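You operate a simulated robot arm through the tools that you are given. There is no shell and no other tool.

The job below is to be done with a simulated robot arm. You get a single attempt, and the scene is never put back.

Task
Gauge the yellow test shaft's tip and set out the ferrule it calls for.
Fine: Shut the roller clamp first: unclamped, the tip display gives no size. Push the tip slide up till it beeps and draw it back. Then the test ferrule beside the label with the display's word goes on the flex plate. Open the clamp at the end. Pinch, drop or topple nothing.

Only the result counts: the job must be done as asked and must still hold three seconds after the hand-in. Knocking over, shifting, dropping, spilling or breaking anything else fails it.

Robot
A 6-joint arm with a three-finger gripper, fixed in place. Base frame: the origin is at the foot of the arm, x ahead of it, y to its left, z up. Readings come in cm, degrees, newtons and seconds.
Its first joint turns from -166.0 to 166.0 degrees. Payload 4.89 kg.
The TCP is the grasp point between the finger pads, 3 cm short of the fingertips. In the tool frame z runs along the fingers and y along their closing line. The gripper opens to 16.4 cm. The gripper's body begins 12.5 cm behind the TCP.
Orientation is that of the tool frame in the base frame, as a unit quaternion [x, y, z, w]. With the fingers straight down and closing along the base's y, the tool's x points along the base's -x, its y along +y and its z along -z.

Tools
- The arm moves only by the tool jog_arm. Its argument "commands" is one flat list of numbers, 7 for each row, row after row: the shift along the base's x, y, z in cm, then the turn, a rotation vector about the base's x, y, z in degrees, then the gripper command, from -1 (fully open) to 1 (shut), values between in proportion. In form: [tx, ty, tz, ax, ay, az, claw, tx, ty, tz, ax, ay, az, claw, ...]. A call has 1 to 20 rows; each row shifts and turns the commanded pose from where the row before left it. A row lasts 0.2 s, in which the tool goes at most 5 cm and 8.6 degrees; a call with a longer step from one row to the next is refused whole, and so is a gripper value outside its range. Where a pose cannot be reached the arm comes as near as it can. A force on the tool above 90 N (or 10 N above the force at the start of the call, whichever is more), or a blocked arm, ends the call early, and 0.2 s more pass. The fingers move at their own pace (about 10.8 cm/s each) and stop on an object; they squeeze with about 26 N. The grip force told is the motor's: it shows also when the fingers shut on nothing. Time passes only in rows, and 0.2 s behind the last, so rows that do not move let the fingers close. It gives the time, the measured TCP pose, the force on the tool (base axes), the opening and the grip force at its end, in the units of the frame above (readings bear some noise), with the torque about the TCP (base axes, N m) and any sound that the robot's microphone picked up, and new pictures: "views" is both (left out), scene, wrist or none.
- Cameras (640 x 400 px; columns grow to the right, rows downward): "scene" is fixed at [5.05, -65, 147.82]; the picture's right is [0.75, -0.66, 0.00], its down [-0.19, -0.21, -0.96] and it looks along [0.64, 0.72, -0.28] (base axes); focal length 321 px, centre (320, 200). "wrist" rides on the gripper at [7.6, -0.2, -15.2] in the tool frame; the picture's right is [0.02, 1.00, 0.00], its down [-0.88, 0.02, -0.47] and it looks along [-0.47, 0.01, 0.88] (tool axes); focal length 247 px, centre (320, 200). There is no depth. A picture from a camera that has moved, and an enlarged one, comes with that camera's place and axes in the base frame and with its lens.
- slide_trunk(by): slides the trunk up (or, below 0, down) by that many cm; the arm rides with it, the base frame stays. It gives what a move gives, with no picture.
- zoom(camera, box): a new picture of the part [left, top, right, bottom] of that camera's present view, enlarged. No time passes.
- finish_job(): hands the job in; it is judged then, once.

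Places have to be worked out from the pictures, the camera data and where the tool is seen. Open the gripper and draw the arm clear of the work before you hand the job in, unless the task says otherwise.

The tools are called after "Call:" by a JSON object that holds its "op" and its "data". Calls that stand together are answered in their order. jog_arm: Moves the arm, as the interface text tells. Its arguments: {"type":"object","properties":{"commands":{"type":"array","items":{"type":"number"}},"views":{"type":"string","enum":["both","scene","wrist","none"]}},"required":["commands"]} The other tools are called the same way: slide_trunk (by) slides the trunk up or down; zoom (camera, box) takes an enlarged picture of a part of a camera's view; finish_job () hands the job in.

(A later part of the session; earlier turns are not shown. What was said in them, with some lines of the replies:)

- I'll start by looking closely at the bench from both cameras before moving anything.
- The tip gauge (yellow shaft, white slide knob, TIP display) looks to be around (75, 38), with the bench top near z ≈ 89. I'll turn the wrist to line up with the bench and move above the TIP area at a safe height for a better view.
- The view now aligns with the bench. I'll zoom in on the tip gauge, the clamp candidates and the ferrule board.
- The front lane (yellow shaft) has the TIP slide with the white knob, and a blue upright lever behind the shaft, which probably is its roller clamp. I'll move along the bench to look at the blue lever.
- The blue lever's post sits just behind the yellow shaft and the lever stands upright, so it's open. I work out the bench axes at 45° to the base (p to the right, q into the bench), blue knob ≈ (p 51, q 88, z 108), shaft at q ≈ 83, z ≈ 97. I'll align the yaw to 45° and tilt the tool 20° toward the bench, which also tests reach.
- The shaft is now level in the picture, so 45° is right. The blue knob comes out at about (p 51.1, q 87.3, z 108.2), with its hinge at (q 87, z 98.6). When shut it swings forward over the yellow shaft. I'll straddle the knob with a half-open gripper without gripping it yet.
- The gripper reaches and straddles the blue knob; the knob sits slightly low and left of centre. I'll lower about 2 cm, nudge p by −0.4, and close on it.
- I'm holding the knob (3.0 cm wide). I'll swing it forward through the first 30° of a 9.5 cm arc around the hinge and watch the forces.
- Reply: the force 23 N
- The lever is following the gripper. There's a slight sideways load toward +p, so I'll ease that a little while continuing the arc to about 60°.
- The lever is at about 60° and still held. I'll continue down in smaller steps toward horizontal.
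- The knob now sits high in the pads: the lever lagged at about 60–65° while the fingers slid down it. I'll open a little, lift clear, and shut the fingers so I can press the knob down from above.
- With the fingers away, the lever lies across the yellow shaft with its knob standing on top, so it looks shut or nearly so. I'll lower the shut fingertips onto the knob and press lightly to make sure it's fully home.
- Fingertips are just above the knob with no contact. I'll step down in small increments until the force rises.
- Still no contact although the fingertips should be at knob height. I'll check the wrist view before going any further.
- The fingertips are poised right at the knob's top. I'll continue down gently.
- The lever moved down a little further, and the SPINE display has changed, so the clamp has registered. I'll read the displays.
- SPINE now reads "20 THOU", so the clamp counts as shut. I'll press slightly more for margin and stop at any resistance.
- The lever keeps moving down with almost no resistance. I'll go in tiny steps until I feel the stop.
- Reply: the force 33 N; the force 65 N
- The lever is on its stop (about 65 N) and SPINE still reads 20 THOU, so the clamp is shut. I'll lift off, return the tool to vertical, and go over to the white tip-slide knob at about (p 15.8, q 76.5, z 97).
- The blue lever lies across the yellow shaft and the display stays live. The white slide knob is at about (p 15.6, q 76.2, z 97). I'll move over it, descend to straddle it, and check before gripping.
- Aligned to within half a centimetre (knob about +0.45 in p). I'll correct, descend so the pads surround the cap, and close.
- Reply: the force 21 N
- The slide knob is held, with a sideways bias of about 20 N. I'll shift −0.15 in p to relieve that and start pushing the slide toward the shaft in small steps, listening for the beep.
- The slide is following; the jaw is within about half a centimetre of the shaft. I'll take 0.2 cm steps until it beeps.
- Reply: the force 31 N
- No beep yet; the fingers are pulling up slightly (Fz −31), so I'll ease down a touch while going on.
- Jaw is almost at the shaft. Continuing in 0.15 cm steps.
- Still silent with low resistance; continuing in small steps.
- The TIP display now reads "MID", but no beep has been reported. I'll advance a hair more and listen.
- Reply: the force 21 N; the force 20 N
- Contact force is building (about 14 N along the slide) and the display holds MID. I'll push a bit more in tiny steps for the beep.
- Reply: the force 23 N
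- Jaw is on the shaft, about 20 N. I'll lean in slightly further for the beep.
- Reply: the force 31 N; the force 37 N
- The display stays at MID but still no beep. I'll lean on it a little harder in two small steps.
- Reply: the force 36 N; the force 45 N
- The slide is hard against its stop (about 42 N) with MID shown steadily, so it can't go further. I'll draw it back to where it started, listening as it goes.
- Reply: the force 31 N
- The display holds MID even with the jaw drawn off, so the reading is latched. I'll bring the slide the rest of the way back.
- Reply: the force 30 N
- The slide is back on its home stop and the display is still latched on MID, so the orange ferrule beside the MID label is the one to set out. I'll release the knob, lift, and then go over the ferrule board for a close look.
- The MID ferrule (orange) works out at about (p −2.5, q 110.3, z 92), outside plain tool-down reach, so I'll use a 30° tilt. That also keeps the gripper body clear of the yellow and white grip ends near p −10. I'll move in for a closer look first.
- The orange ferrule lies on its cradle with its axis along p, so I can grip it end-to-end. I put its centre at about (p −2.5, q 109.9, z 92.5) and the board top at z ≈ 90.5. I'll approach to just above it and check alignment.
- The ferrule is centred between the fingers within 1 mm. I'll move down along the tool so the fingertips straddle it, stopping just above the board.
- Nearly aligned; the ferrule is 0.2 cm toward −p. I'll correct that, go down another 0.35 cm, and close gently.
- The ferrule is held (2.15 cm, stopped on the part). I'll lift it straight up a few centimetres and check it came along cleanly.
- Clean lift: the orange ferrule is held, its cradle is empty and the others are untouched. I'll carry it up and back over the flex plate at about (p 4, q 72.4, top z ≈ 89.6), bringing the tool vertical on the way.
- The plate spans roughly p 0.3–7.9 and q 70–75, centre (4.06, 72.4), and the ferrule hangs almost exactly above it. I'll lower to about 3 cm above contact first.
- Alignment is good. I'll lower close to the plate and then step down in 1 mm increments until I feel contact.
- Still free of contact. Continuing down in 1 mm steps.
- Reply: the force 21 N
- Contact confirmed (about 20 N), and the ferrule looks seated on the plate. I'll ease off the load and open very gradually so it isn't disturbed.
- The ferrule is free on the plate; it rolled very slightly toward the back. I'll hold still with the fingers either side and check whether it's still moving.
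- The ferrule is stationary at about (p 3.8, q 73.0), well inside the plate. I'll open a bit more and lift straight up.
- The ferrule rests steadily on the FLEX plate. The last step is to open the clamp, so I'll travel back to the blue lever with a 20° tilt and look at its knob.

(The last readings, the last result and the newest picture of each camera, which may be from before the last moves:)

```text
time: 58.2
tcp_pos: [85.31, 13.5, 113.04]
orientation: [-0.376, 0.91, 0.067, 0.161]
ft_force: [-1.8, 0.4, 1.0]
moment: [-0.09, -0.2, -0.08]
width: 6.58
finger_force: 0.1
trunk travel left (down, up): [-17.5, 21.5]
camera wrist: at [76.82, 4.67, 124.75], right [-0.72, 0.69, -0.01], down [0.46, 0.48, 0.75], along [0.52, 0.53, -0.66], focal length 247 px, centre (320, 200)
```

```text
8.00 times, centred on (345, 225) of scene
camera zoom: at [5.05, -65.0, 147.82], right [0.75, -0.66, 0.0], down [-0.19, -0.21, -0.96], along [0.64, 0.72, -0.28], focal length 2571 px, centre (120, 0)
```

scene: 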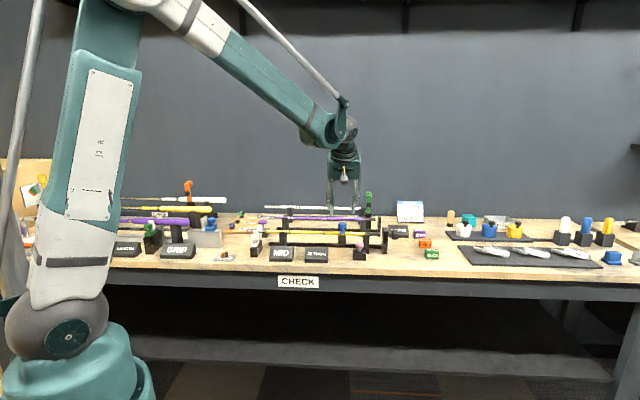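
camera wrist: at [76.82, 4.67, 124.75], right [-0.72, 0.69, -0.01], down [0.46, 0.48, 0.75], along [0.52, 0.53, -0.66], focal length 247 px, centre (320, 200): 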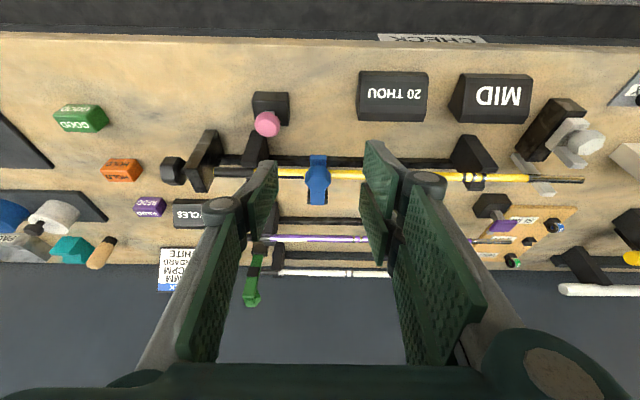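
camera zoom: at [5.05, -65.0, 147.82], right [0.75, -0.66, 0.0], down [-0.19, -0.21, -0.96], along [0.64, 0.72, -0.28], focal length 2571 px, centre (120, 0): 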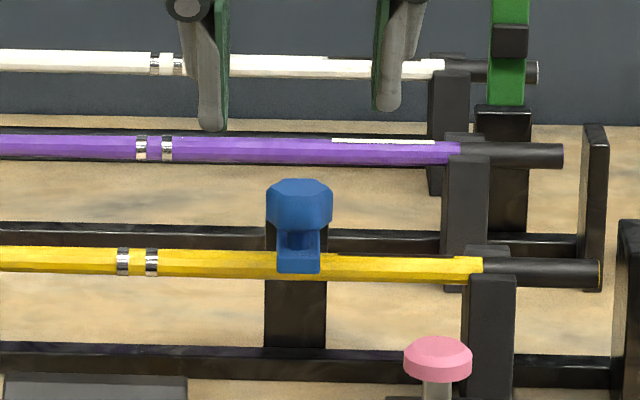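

The lever is shut and its knob is at about (p 51.0, q 79.1, z 101.6). I'll come over it, straddle it, and close.

Call:
{"op": "jog_arm", "data": {"commands": [2.2, 2.09, -2, 0, 0, 0, 0.2, 2.2, 2.09, -2, 0, 0, 0, 0.2, 2.2, 2.09, -2, 0, 0, 0, 0.2, 0, 0, -2.4, 0, 0, 0, 0.25, 0, 0, -2.4, 0, 0, 0, 0.25, 0, 0, 0, 0, 0, 0, 0.25]}}

Call:
{"op": "zoom", "data": {"camera": "wrist", "box": [260, 120, 380, 220]}}

Call:
{"op": "zoom", "data": {"camera": "scene", "box": [310, 200, 380, 250]}}

```text
time: 59.6
tcp_pos: [92.05, 19.36, 102.32]
orientation: [-0.376, 0.91, 0.067, 0.162]
ft_force: [0.6, -0.1, -0.8]
moment: [0.03, 0.04, -0.02]
width: 6.13
finger_force: 0.1
trunk travel left (down, up): [-17.5, 21.5]
camera wrist: at [83.47, 10.64, 113.92], right [-0.72, 0.69, -0.01], down [0.46, 0.48, 0.75], along [0.52, 0.53, -0.67], focal length 247 px, centre (320, 200)
```

scene: 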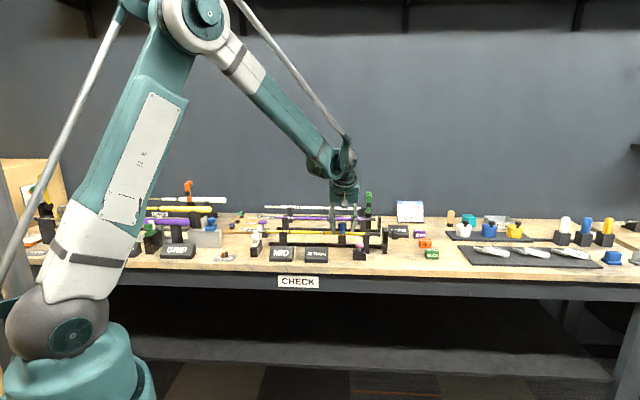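
wrist: 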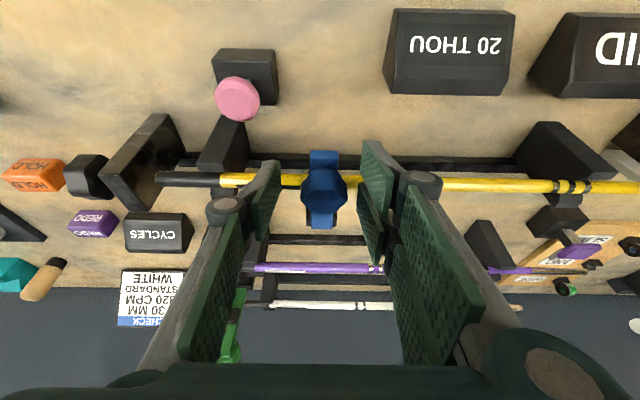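

```text
4.00 times, centred on (320, 170) of wrist
camera zoom: at [83.47, 10.64, 113.92], right [-0.72, 0.69, -0.01], down [0.46, 0.48, 0.75], along [0.52, 0.53, -0.67], focal length 988 px, centre (320, 320)
```

zoom: 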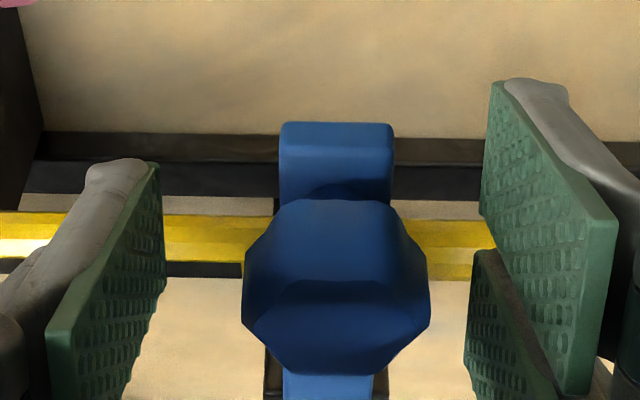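

```text
8.00 times, centred on (345, 225) of scene
camera zoom: at [5.05, -65.0, 147.82], right [0.75, -0.66, 0.0], down [-0.19, -0.21, -0.96], along [0.64, 0.72, -0.28], focal length 2571 px, centre (120, 0)
```

zoom: 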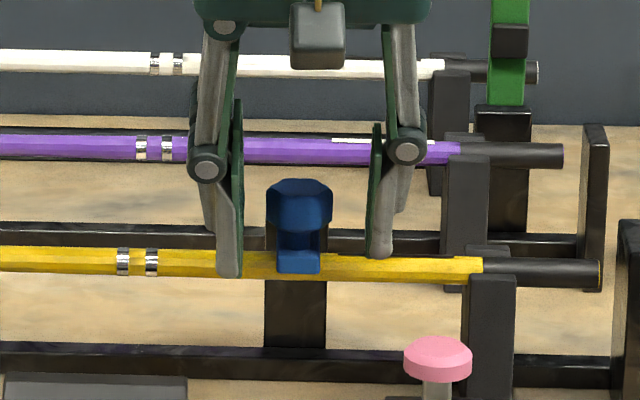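

The knob is 0.37 cm toward −p of the finger centreline. I'll correct that and close on it.

Call:
{"op": "jog_arm", "data": {"commands": [-0.2, 0.3, -0.2, 0, 0, 0, 0.25, 0, 0.1, 0, 0, 0, 0, 0.4, 0, 0, 0, 0, 0, 0, 0.6, 0, 0, 0, 0, 0, 0, 0.75, 0, 0, 0, 0, 0, 0, 0.75], "views": "scene"}}

Call:
{"op": "zoom", "data": {"camera": "scene", "box": [310, 200, 380, 250]}}

```text
time: 60.8
tcp_pos: [91.95, 19.61, 102.3]
orientation: [-0.375, 0.91, 0.067, 0.162]
ft_force: [31.3, -22.6, 4.1]
moment: [-0.04, -0.81, -0.19]
width: 2.97
finger_force: 44.8
trunk travel left (down, up): [-17.5, 21.5]
```

scene: 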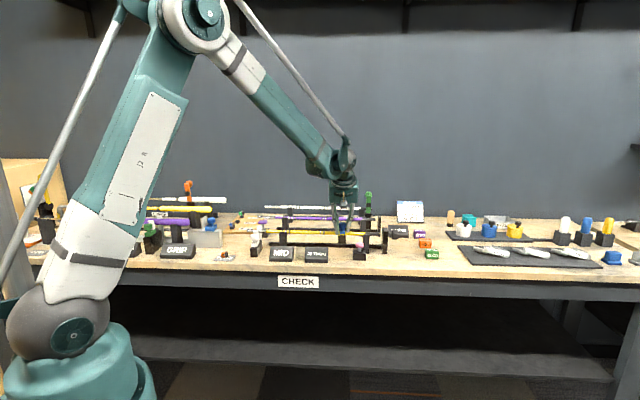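

```text
8.00 times, centred on (345, 225) of scene
camera zoom: at [5.05, -65.0, 147.82], right [0.75, -0.66, 0.0], down [-0.19, -0.21, -0.96], along [0.64, 0.72, -0.28], focal length 2571 px, centre (120, 0)
```

zoom: 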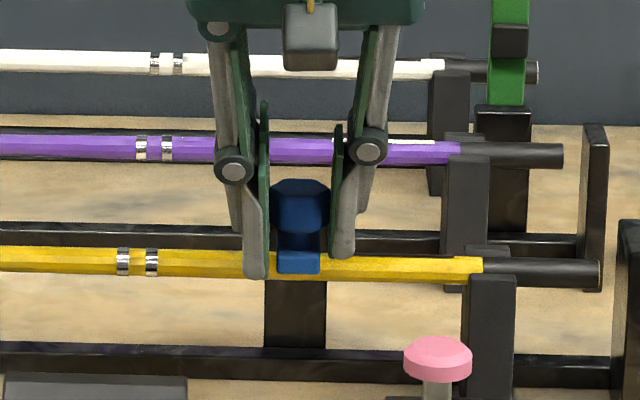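

The grip is solid but has a sideways load of about 38 N toward +p. I'll correct +0.25 in p and begin lifting the lever along its arc (hinge ≈ q 86.7, z 100.5).

Call:
{"op": "jog_arm", "data": {"commands": [0.18, -0.18, 0, 0, 0, 0, 0.75, 0.1, 0.1, 1.0, 0, 0, 0, 0.75, 0.195, 0.195, 0.97, 0, 0, 0, 0.75, 0.28, 0.28, 0.93, 0, 0, 0, 0.75], "views": "scene"}}

Call:
{"op": "zoom", "data": {"camera": "scene", "box": [310, 200, 380, 250]}}

```text
time: 61.8
tcp_pos: [92.76, 20.52, 105.12]
orientation: [-0.376, 0.91, 0.068, 0.16]
ft_force: [10.8, -14.5, -16.7]
moment: [-1.19, 0.65, -0.16]
width: 2.99
finger_force: 44.8
trunk travel left (down, up): [-17.5, 21.5]
```

scene: 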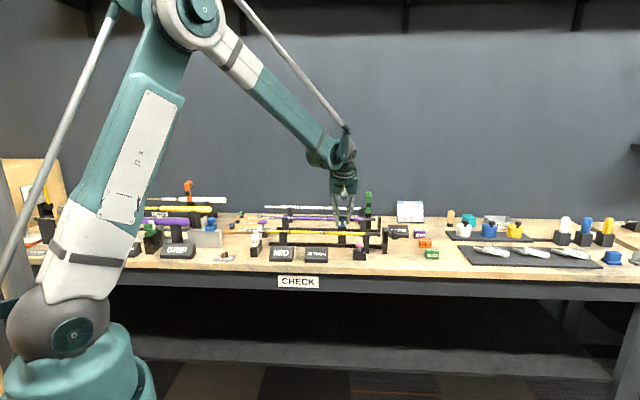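

```text
8.00 times, centred on (345, 225) of scene
camera zoom: at [5.05, -65.0, 147.82], right [0.75, -0.66, 0.0], down [-0.19, -0.21, -0.96], along [0.64, 0.72, -0.28], focal length 2571 px, centre (120, 0)
```

zoom: 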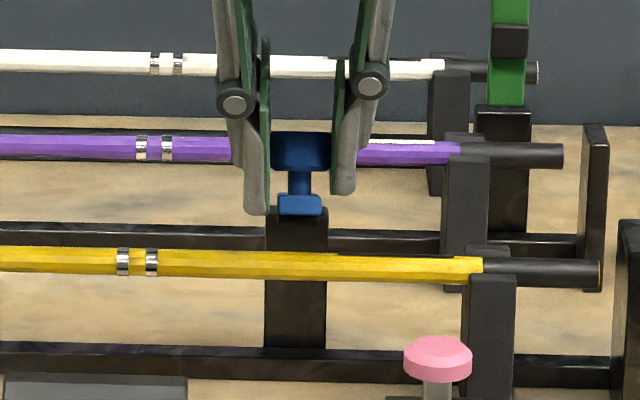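

The lever lifts cleanly with the grip. Continuing the arc to about 60°.

Call:
{"op": "jog_arm", "data": {"commands": [0.42, 0.3, 0.87, 0, 0, 0, 0.75, 0.443, 0.443, 0.793, 0, 0, 0, 0.75, 0.512, 0.512, 0.707, 0, 0, 0, 0.75, 0.59, 0.59, 0.6, 0, 0, 0, 0.75, 0.6, 0.6, 0.5, 0, 0, 0, 0.75], "views": "scene"}}

Call:
{"op": "zoom", "data": {"camera": "scene", "box": [310, 190, 380, 240]}}

```text
time: 63.0
tcp_pos: [95.22, 23.04, 108.81]
orientation: [-0.377, 0.91, 0.068, 0.16]
ft_force: [-17.0, 2.2, -9.3]
moment: [-0.92, 0.96, 0.36]
width: 2.99
finger_force: 45.1
trunk travel left (down, up): [-17.5, 21.5]
```

scene: 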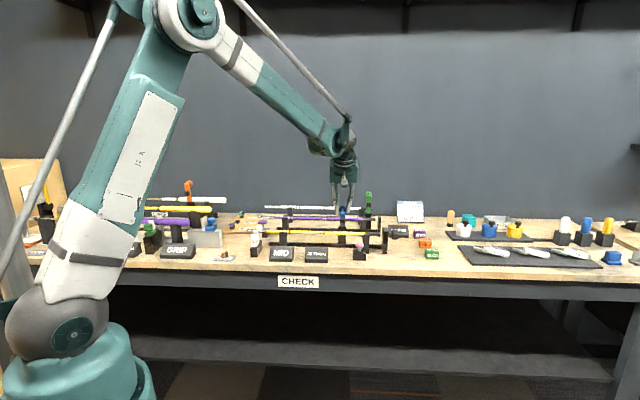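

```text
8.00 times, centred on (345, 215) of scene
camera zoom: at [5.05, -65.0, 147.82], right [0.75, -0.66, 0.0], down [-0.19, -0.21, -0.96], along [0.64, 0.72, -0.28], focal length 2571 px, centre (120, 80)
```

zoom: 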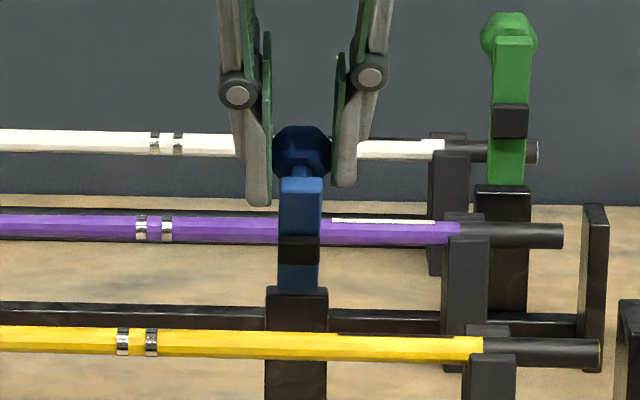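

Lever at about 60°. Continuing back to upright.

Call:
{"op": "jog_arm", "data": {"commands": [0.63, 0.71, 0.35, 0, 0, 0, 0.75, 0.67, 0.67, 0.2, 0, 0, 0, 0.75, 0.67, 0.67, 0.05, 0, 0, 0, 0.75, 0.6, 0.6, -0.05, 0, 0, 0, 0.75], "views": "scene"}}

Call:
{"op": "zoom", "data": {"camera": "scene", "box": [310, 190, 380, 240]}}

Call:
{"op": "zoom", "data": {"camera": "scene", "box": [240, 235, 340, 275]}}

```text
time: 64.0
tcp_pos: [97.74, 25.51, 109.21]
orientation: [-0.376, 0.91, 0.067, 0.161]
ft_force: [-19.2, -1.6, -4.8]
moment: [-0.86, 1.22, 0.69]
width: 3.0
finger_force: 45.5
trunk travel left (down, up): [-17.5, 21.5]
```

scene: 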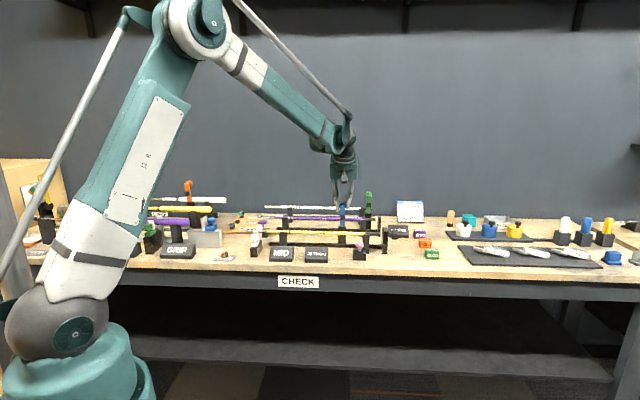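

```text
8.00 times, centred on (345, 215) of scene
camera zoom: at [5.05, -65.0, 147.82], right [0.75, -0.66, 0.0], down [-0.19, -0.21, -0.96], along [0.64, 0.72, -0.28], focal length 2571 px, centre (120, 80)
```

zoom: 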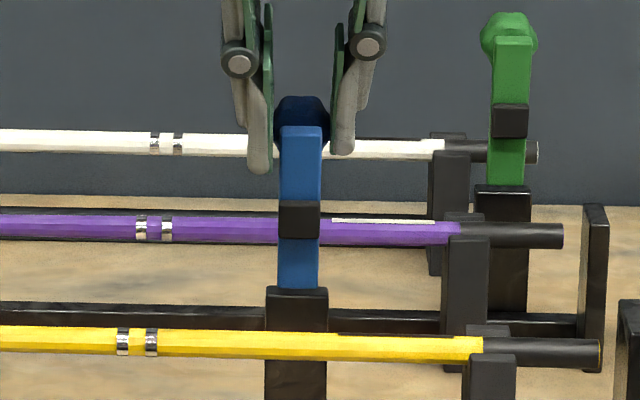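

```text
6.40 times, centred on (290, 255) of scene
camera zoom: at [5.05, -65.0, 147.82], right [0.75, -0.66, 0.0], down [-0.19, -0.21, -0.96], along [0.64, 0.72, -0.28], focal length 2057 px, centre (512, -152)
```

zoom: 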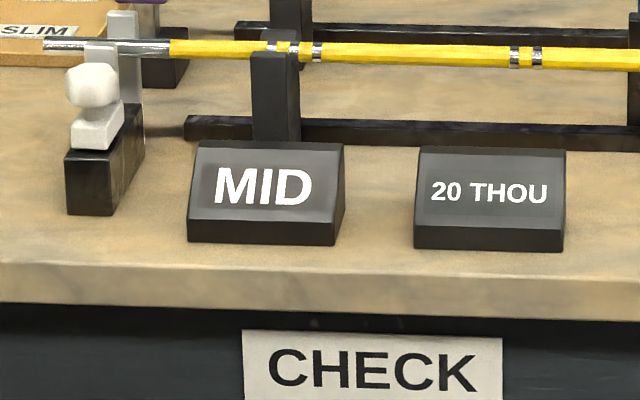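

The lever is back upright, practically as at the start. I'll nudge it slightly further to make sure it's at its open stop.

Call:
{"op": "jog_arm", "data": {"commands": [0.25, 0.15, -0.05, 0, 0, 0, 0.75, 0.1, 0.1, -0.05, 0, 0, 0, 0.75, 0, 0, 0, 0, 0, 0, 0.75], "views": "scene"}}

Call:
{"op": "zoom", "data": {"camera": "scene", "box": [310, 190, 380, 240]}}

```text
time: 64.8
tcp_pos: [98.02, 25.67, 109.21]
orientation: [-0.376, 0.91, 0.066, 0.161]
ft_force: [-32.2, 2.2, -1.2]
moment: [-0.72, 1.58, 0.69]
width: 2.96
finger_force: 45.0
trunk travel left (down, up): [-17.5, 21.5]
```

scene: 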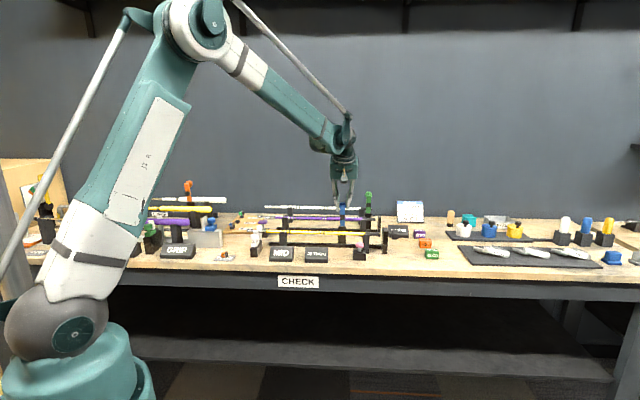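

```text
8.00 times, centred on (345, 215) of scene
camera zoom: at [5.05, -65.0, 147.82], right [0.75, -0.66, 0.0], down [-0.19, -0.21, -0.96], along [0.64, 0.72, -0.28], focal length 2571 px, centre (120, 80)
```

zoom: 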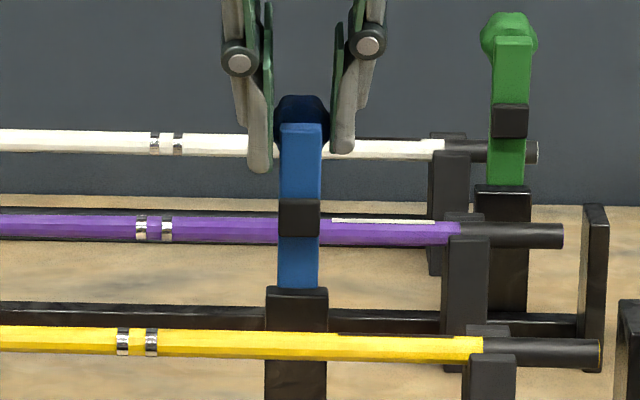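

The lever is on its open stop. I'll release the knob, back straight off upward, and draw clear.

Call:
{"op": "jog_arm", "data": {"commands": [-0.1, -0.1, 0, 0, 0, 0, 0.6, 0, 0, 0, 0, 0, 0, 0.5, 0, 0, 0, 0, 0, 0, 0.3, 0, 0, 0, 0, 0, 0, 0.1, 0, 0, 0, 0, 0, 0, 0.1, 0, 0, 2, 0, 0, 0, 0.1, 0, 0, 4, 0, 0, 0, 0.1, 0, 0, 4, 0, 0, 0, 0.1, -2, -2, 3, 0, 0, 0, 0.1, -3, -3, 1, -4.71, 4.71, 0, 0.1, -3, -3, 0, -4.71, 4.71, 0, 0, -3, -3, 0, -4.71, 4.71, 0, 0, -3.4, -3.4, 0, 0, 0, 0, 0]}}

Call:
{"op": "zoom", "data": {"camera": "scene", "box": [200, 190, 400, 280]}}

Call:
{"op": "zoom", "data": {"camera": "scene", "box": [310, 190, 380, 240]}}

Call:
{"op": "zoom", "data": {"camera": "scene", "box": [205, 240, 245, 265]}}

```text
time: 67.6
tcp_pos: [83.86, 11.21, 122.9]
orientation: [-0.381, 0.924, -0.001, -0.001]
ft_force: [3.1, 0.4, -1.6]
moment: [-0.22, 0.35, -0.01]
width: 8.22
finger_force: 0.0
trunk travel left (down, up): [-17.5, 21.5]
camera wrist: at [78.71, 5.92, 138.17], right [-0.72, 0.69, 0.0], down [0.61, 0.64, 0.47], along [0.33, 0.34, -0.88], focal length 247 px, centre (320, 200)
```

scene: 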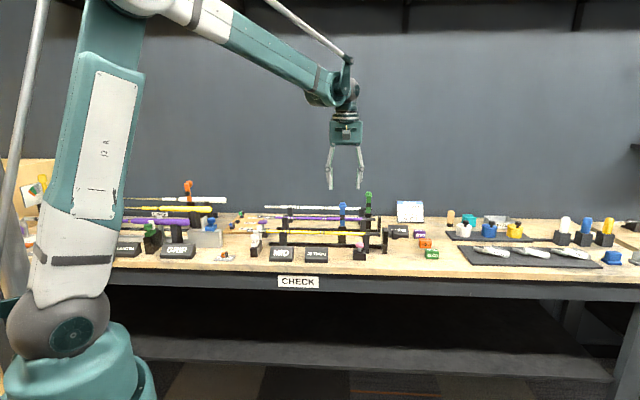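
wrist: 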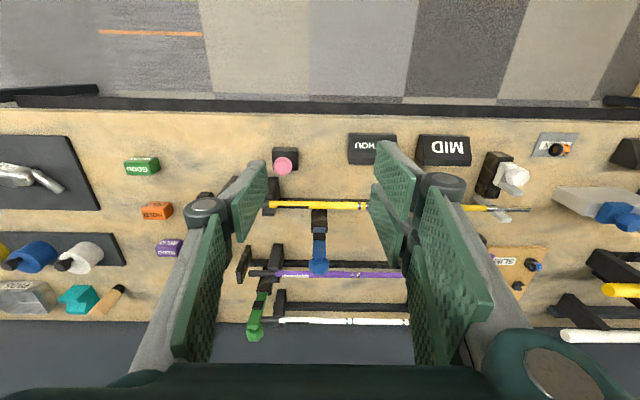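

```text
3.20 times, centred on (300, 235) of scene
camera zoom: at [5.05, -65.0, 147.82], right [0.75, -0.66, 0.0], down [-0.19, -0.21, -0.96], along [0.64, 0.72, -0.28], focal length 1028 px, centre (384, 88)
```

zoom: 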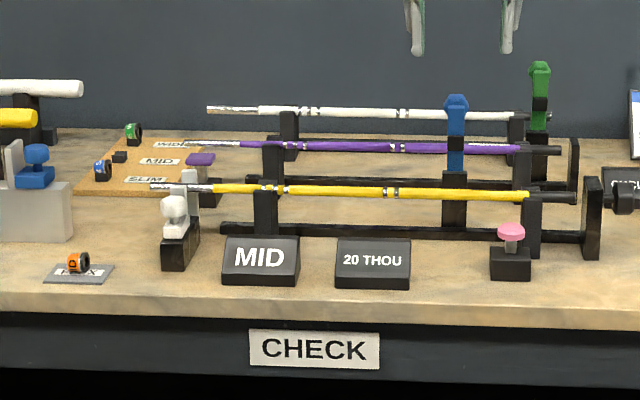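

```text
8.00 times, centred on (345, 215) of scene
camera zoom: at [5.05, -65.0, 147.82], right [0.75, -0.66, 0.0], down [-0.19, -0.21, -0.96], along [0.64, 0.72, -0.28], focal length 2571 px, centre (120, 80)
```

zoom: 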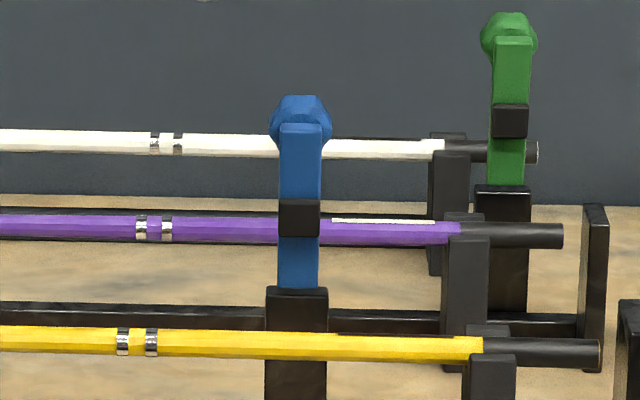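

```text
16.00 times, centred on (225, 252) of scene
camera zoom: at [5.05, -65.0, 147.82], right [0.75, -0.66, 0.0], down [-0.19, -0.21, -0.96], along [0.64, 0.72, -0.28], focal length 5142 px, centre (1840, -640)
```

zoom: 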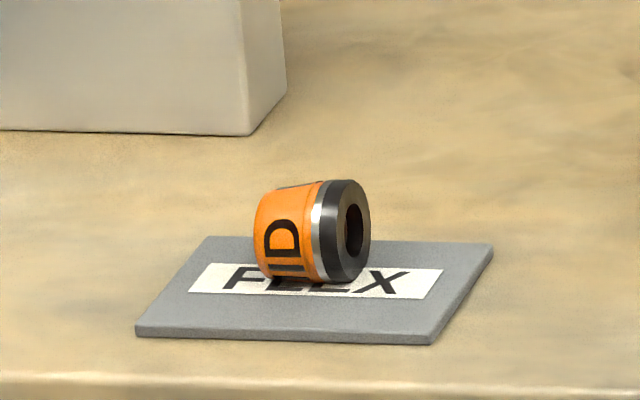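

Everything looks right: the blue clamp is open and upright, the slide is home, the display shows MID and the orange MID ferrule sits still on the FLEX plate. I'll open the gripper fully and draw back a little further before handing in.

Call:
{"op": "jog_arm", "data": {"commands": [-3, -3, 0.5, 0, 0, 0, -0.5, -3, -3, 0.5, 0, 0, 0, -1, -3, -3, 0.5, 0, 0, 0, -1, 0, 0, 0, 0, 0, 0, -1, 0, 0, 0, 0, 0, 0, -1]}}

Call:
{"op": "zoom", "data": {"camera": "scene", "box": [90, 180, 290, 280]}}

```text
time: 68.8
tcp_pos: [74.75, 2.36, 124.42]
orientation: [-0.382, 0.924, 0.001, 0.001]
ft_force: [0.8, -0.2, 0.8]
moment: [0.09, -0.09, 0.0]
width: 16.41
finger_force: 0.1
trunk travel left (down, up): [-17.5, 21.5]
camera wrist: at [69.6, -3.04, 139.67], right [-0.72, 0.69, 0.0], down [0.61, 0.63, 0.47], along [0.33, 0.34, -0.88], focal length 247 px, centre (320, 200)
```

scene: 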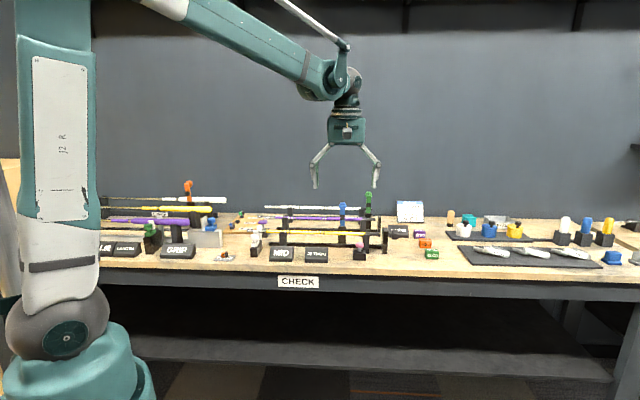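
wrist: 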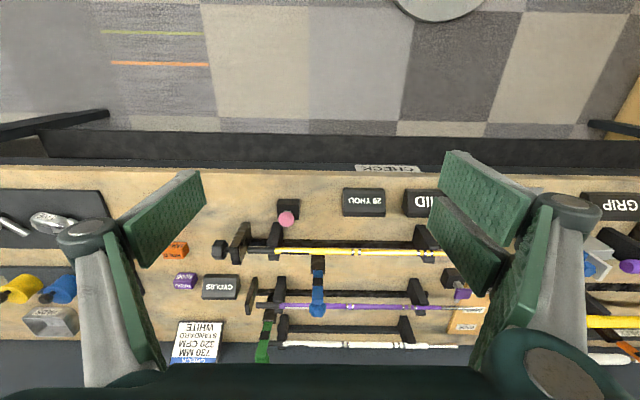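

```text
3.20 times, centred on (190, 230) of scene
camera zoom: at [5.05, -65.0, 147.82], right [0.75, -0.66, 0.0], down [-0.19, -0.21, -0.96], along [0.64, 0.72, -0.28], focal length 1028 px, centre (736, 104)
```

zoom: 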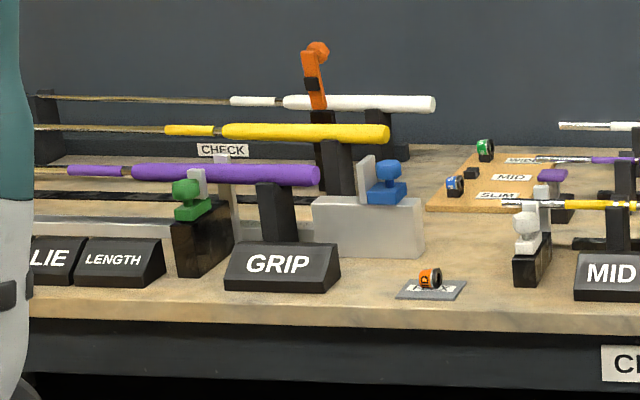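

The arm is clear, the gripper is open, and nothing else on the bench looks disturbed, so I'm handing the job in.

Call:
{"op": "finish_job", "data": {}}

```text
The job is handed in.
```

I gauged the yellow shaft's tip, which read MID, and set the orange MID ferrule on the FLEX plate. I never heard the beep you asked me to wait for.

- **Clamp:** I shut the blue lever behind the yellow shaft before gauging. At the end I opened it again, back against its open stop.
- **Tip gauge:** I pushed the slide until it stopped hard, at about 42 N. The display changed to MID on the way and stayed there when I drew the slide back. I took that as the reading.
- **Ferrule:** The orange ferrule came from beside the MID label and lies on its side on the plate. It rolled slightly when I let go, then stayed still until I handed in.
- **Rest of the bench:** Nothing was dropped or toppled, and nothing else looked moved. The SPINE display also changed when the clamp shut and still read "20 THOU" when I last checked.
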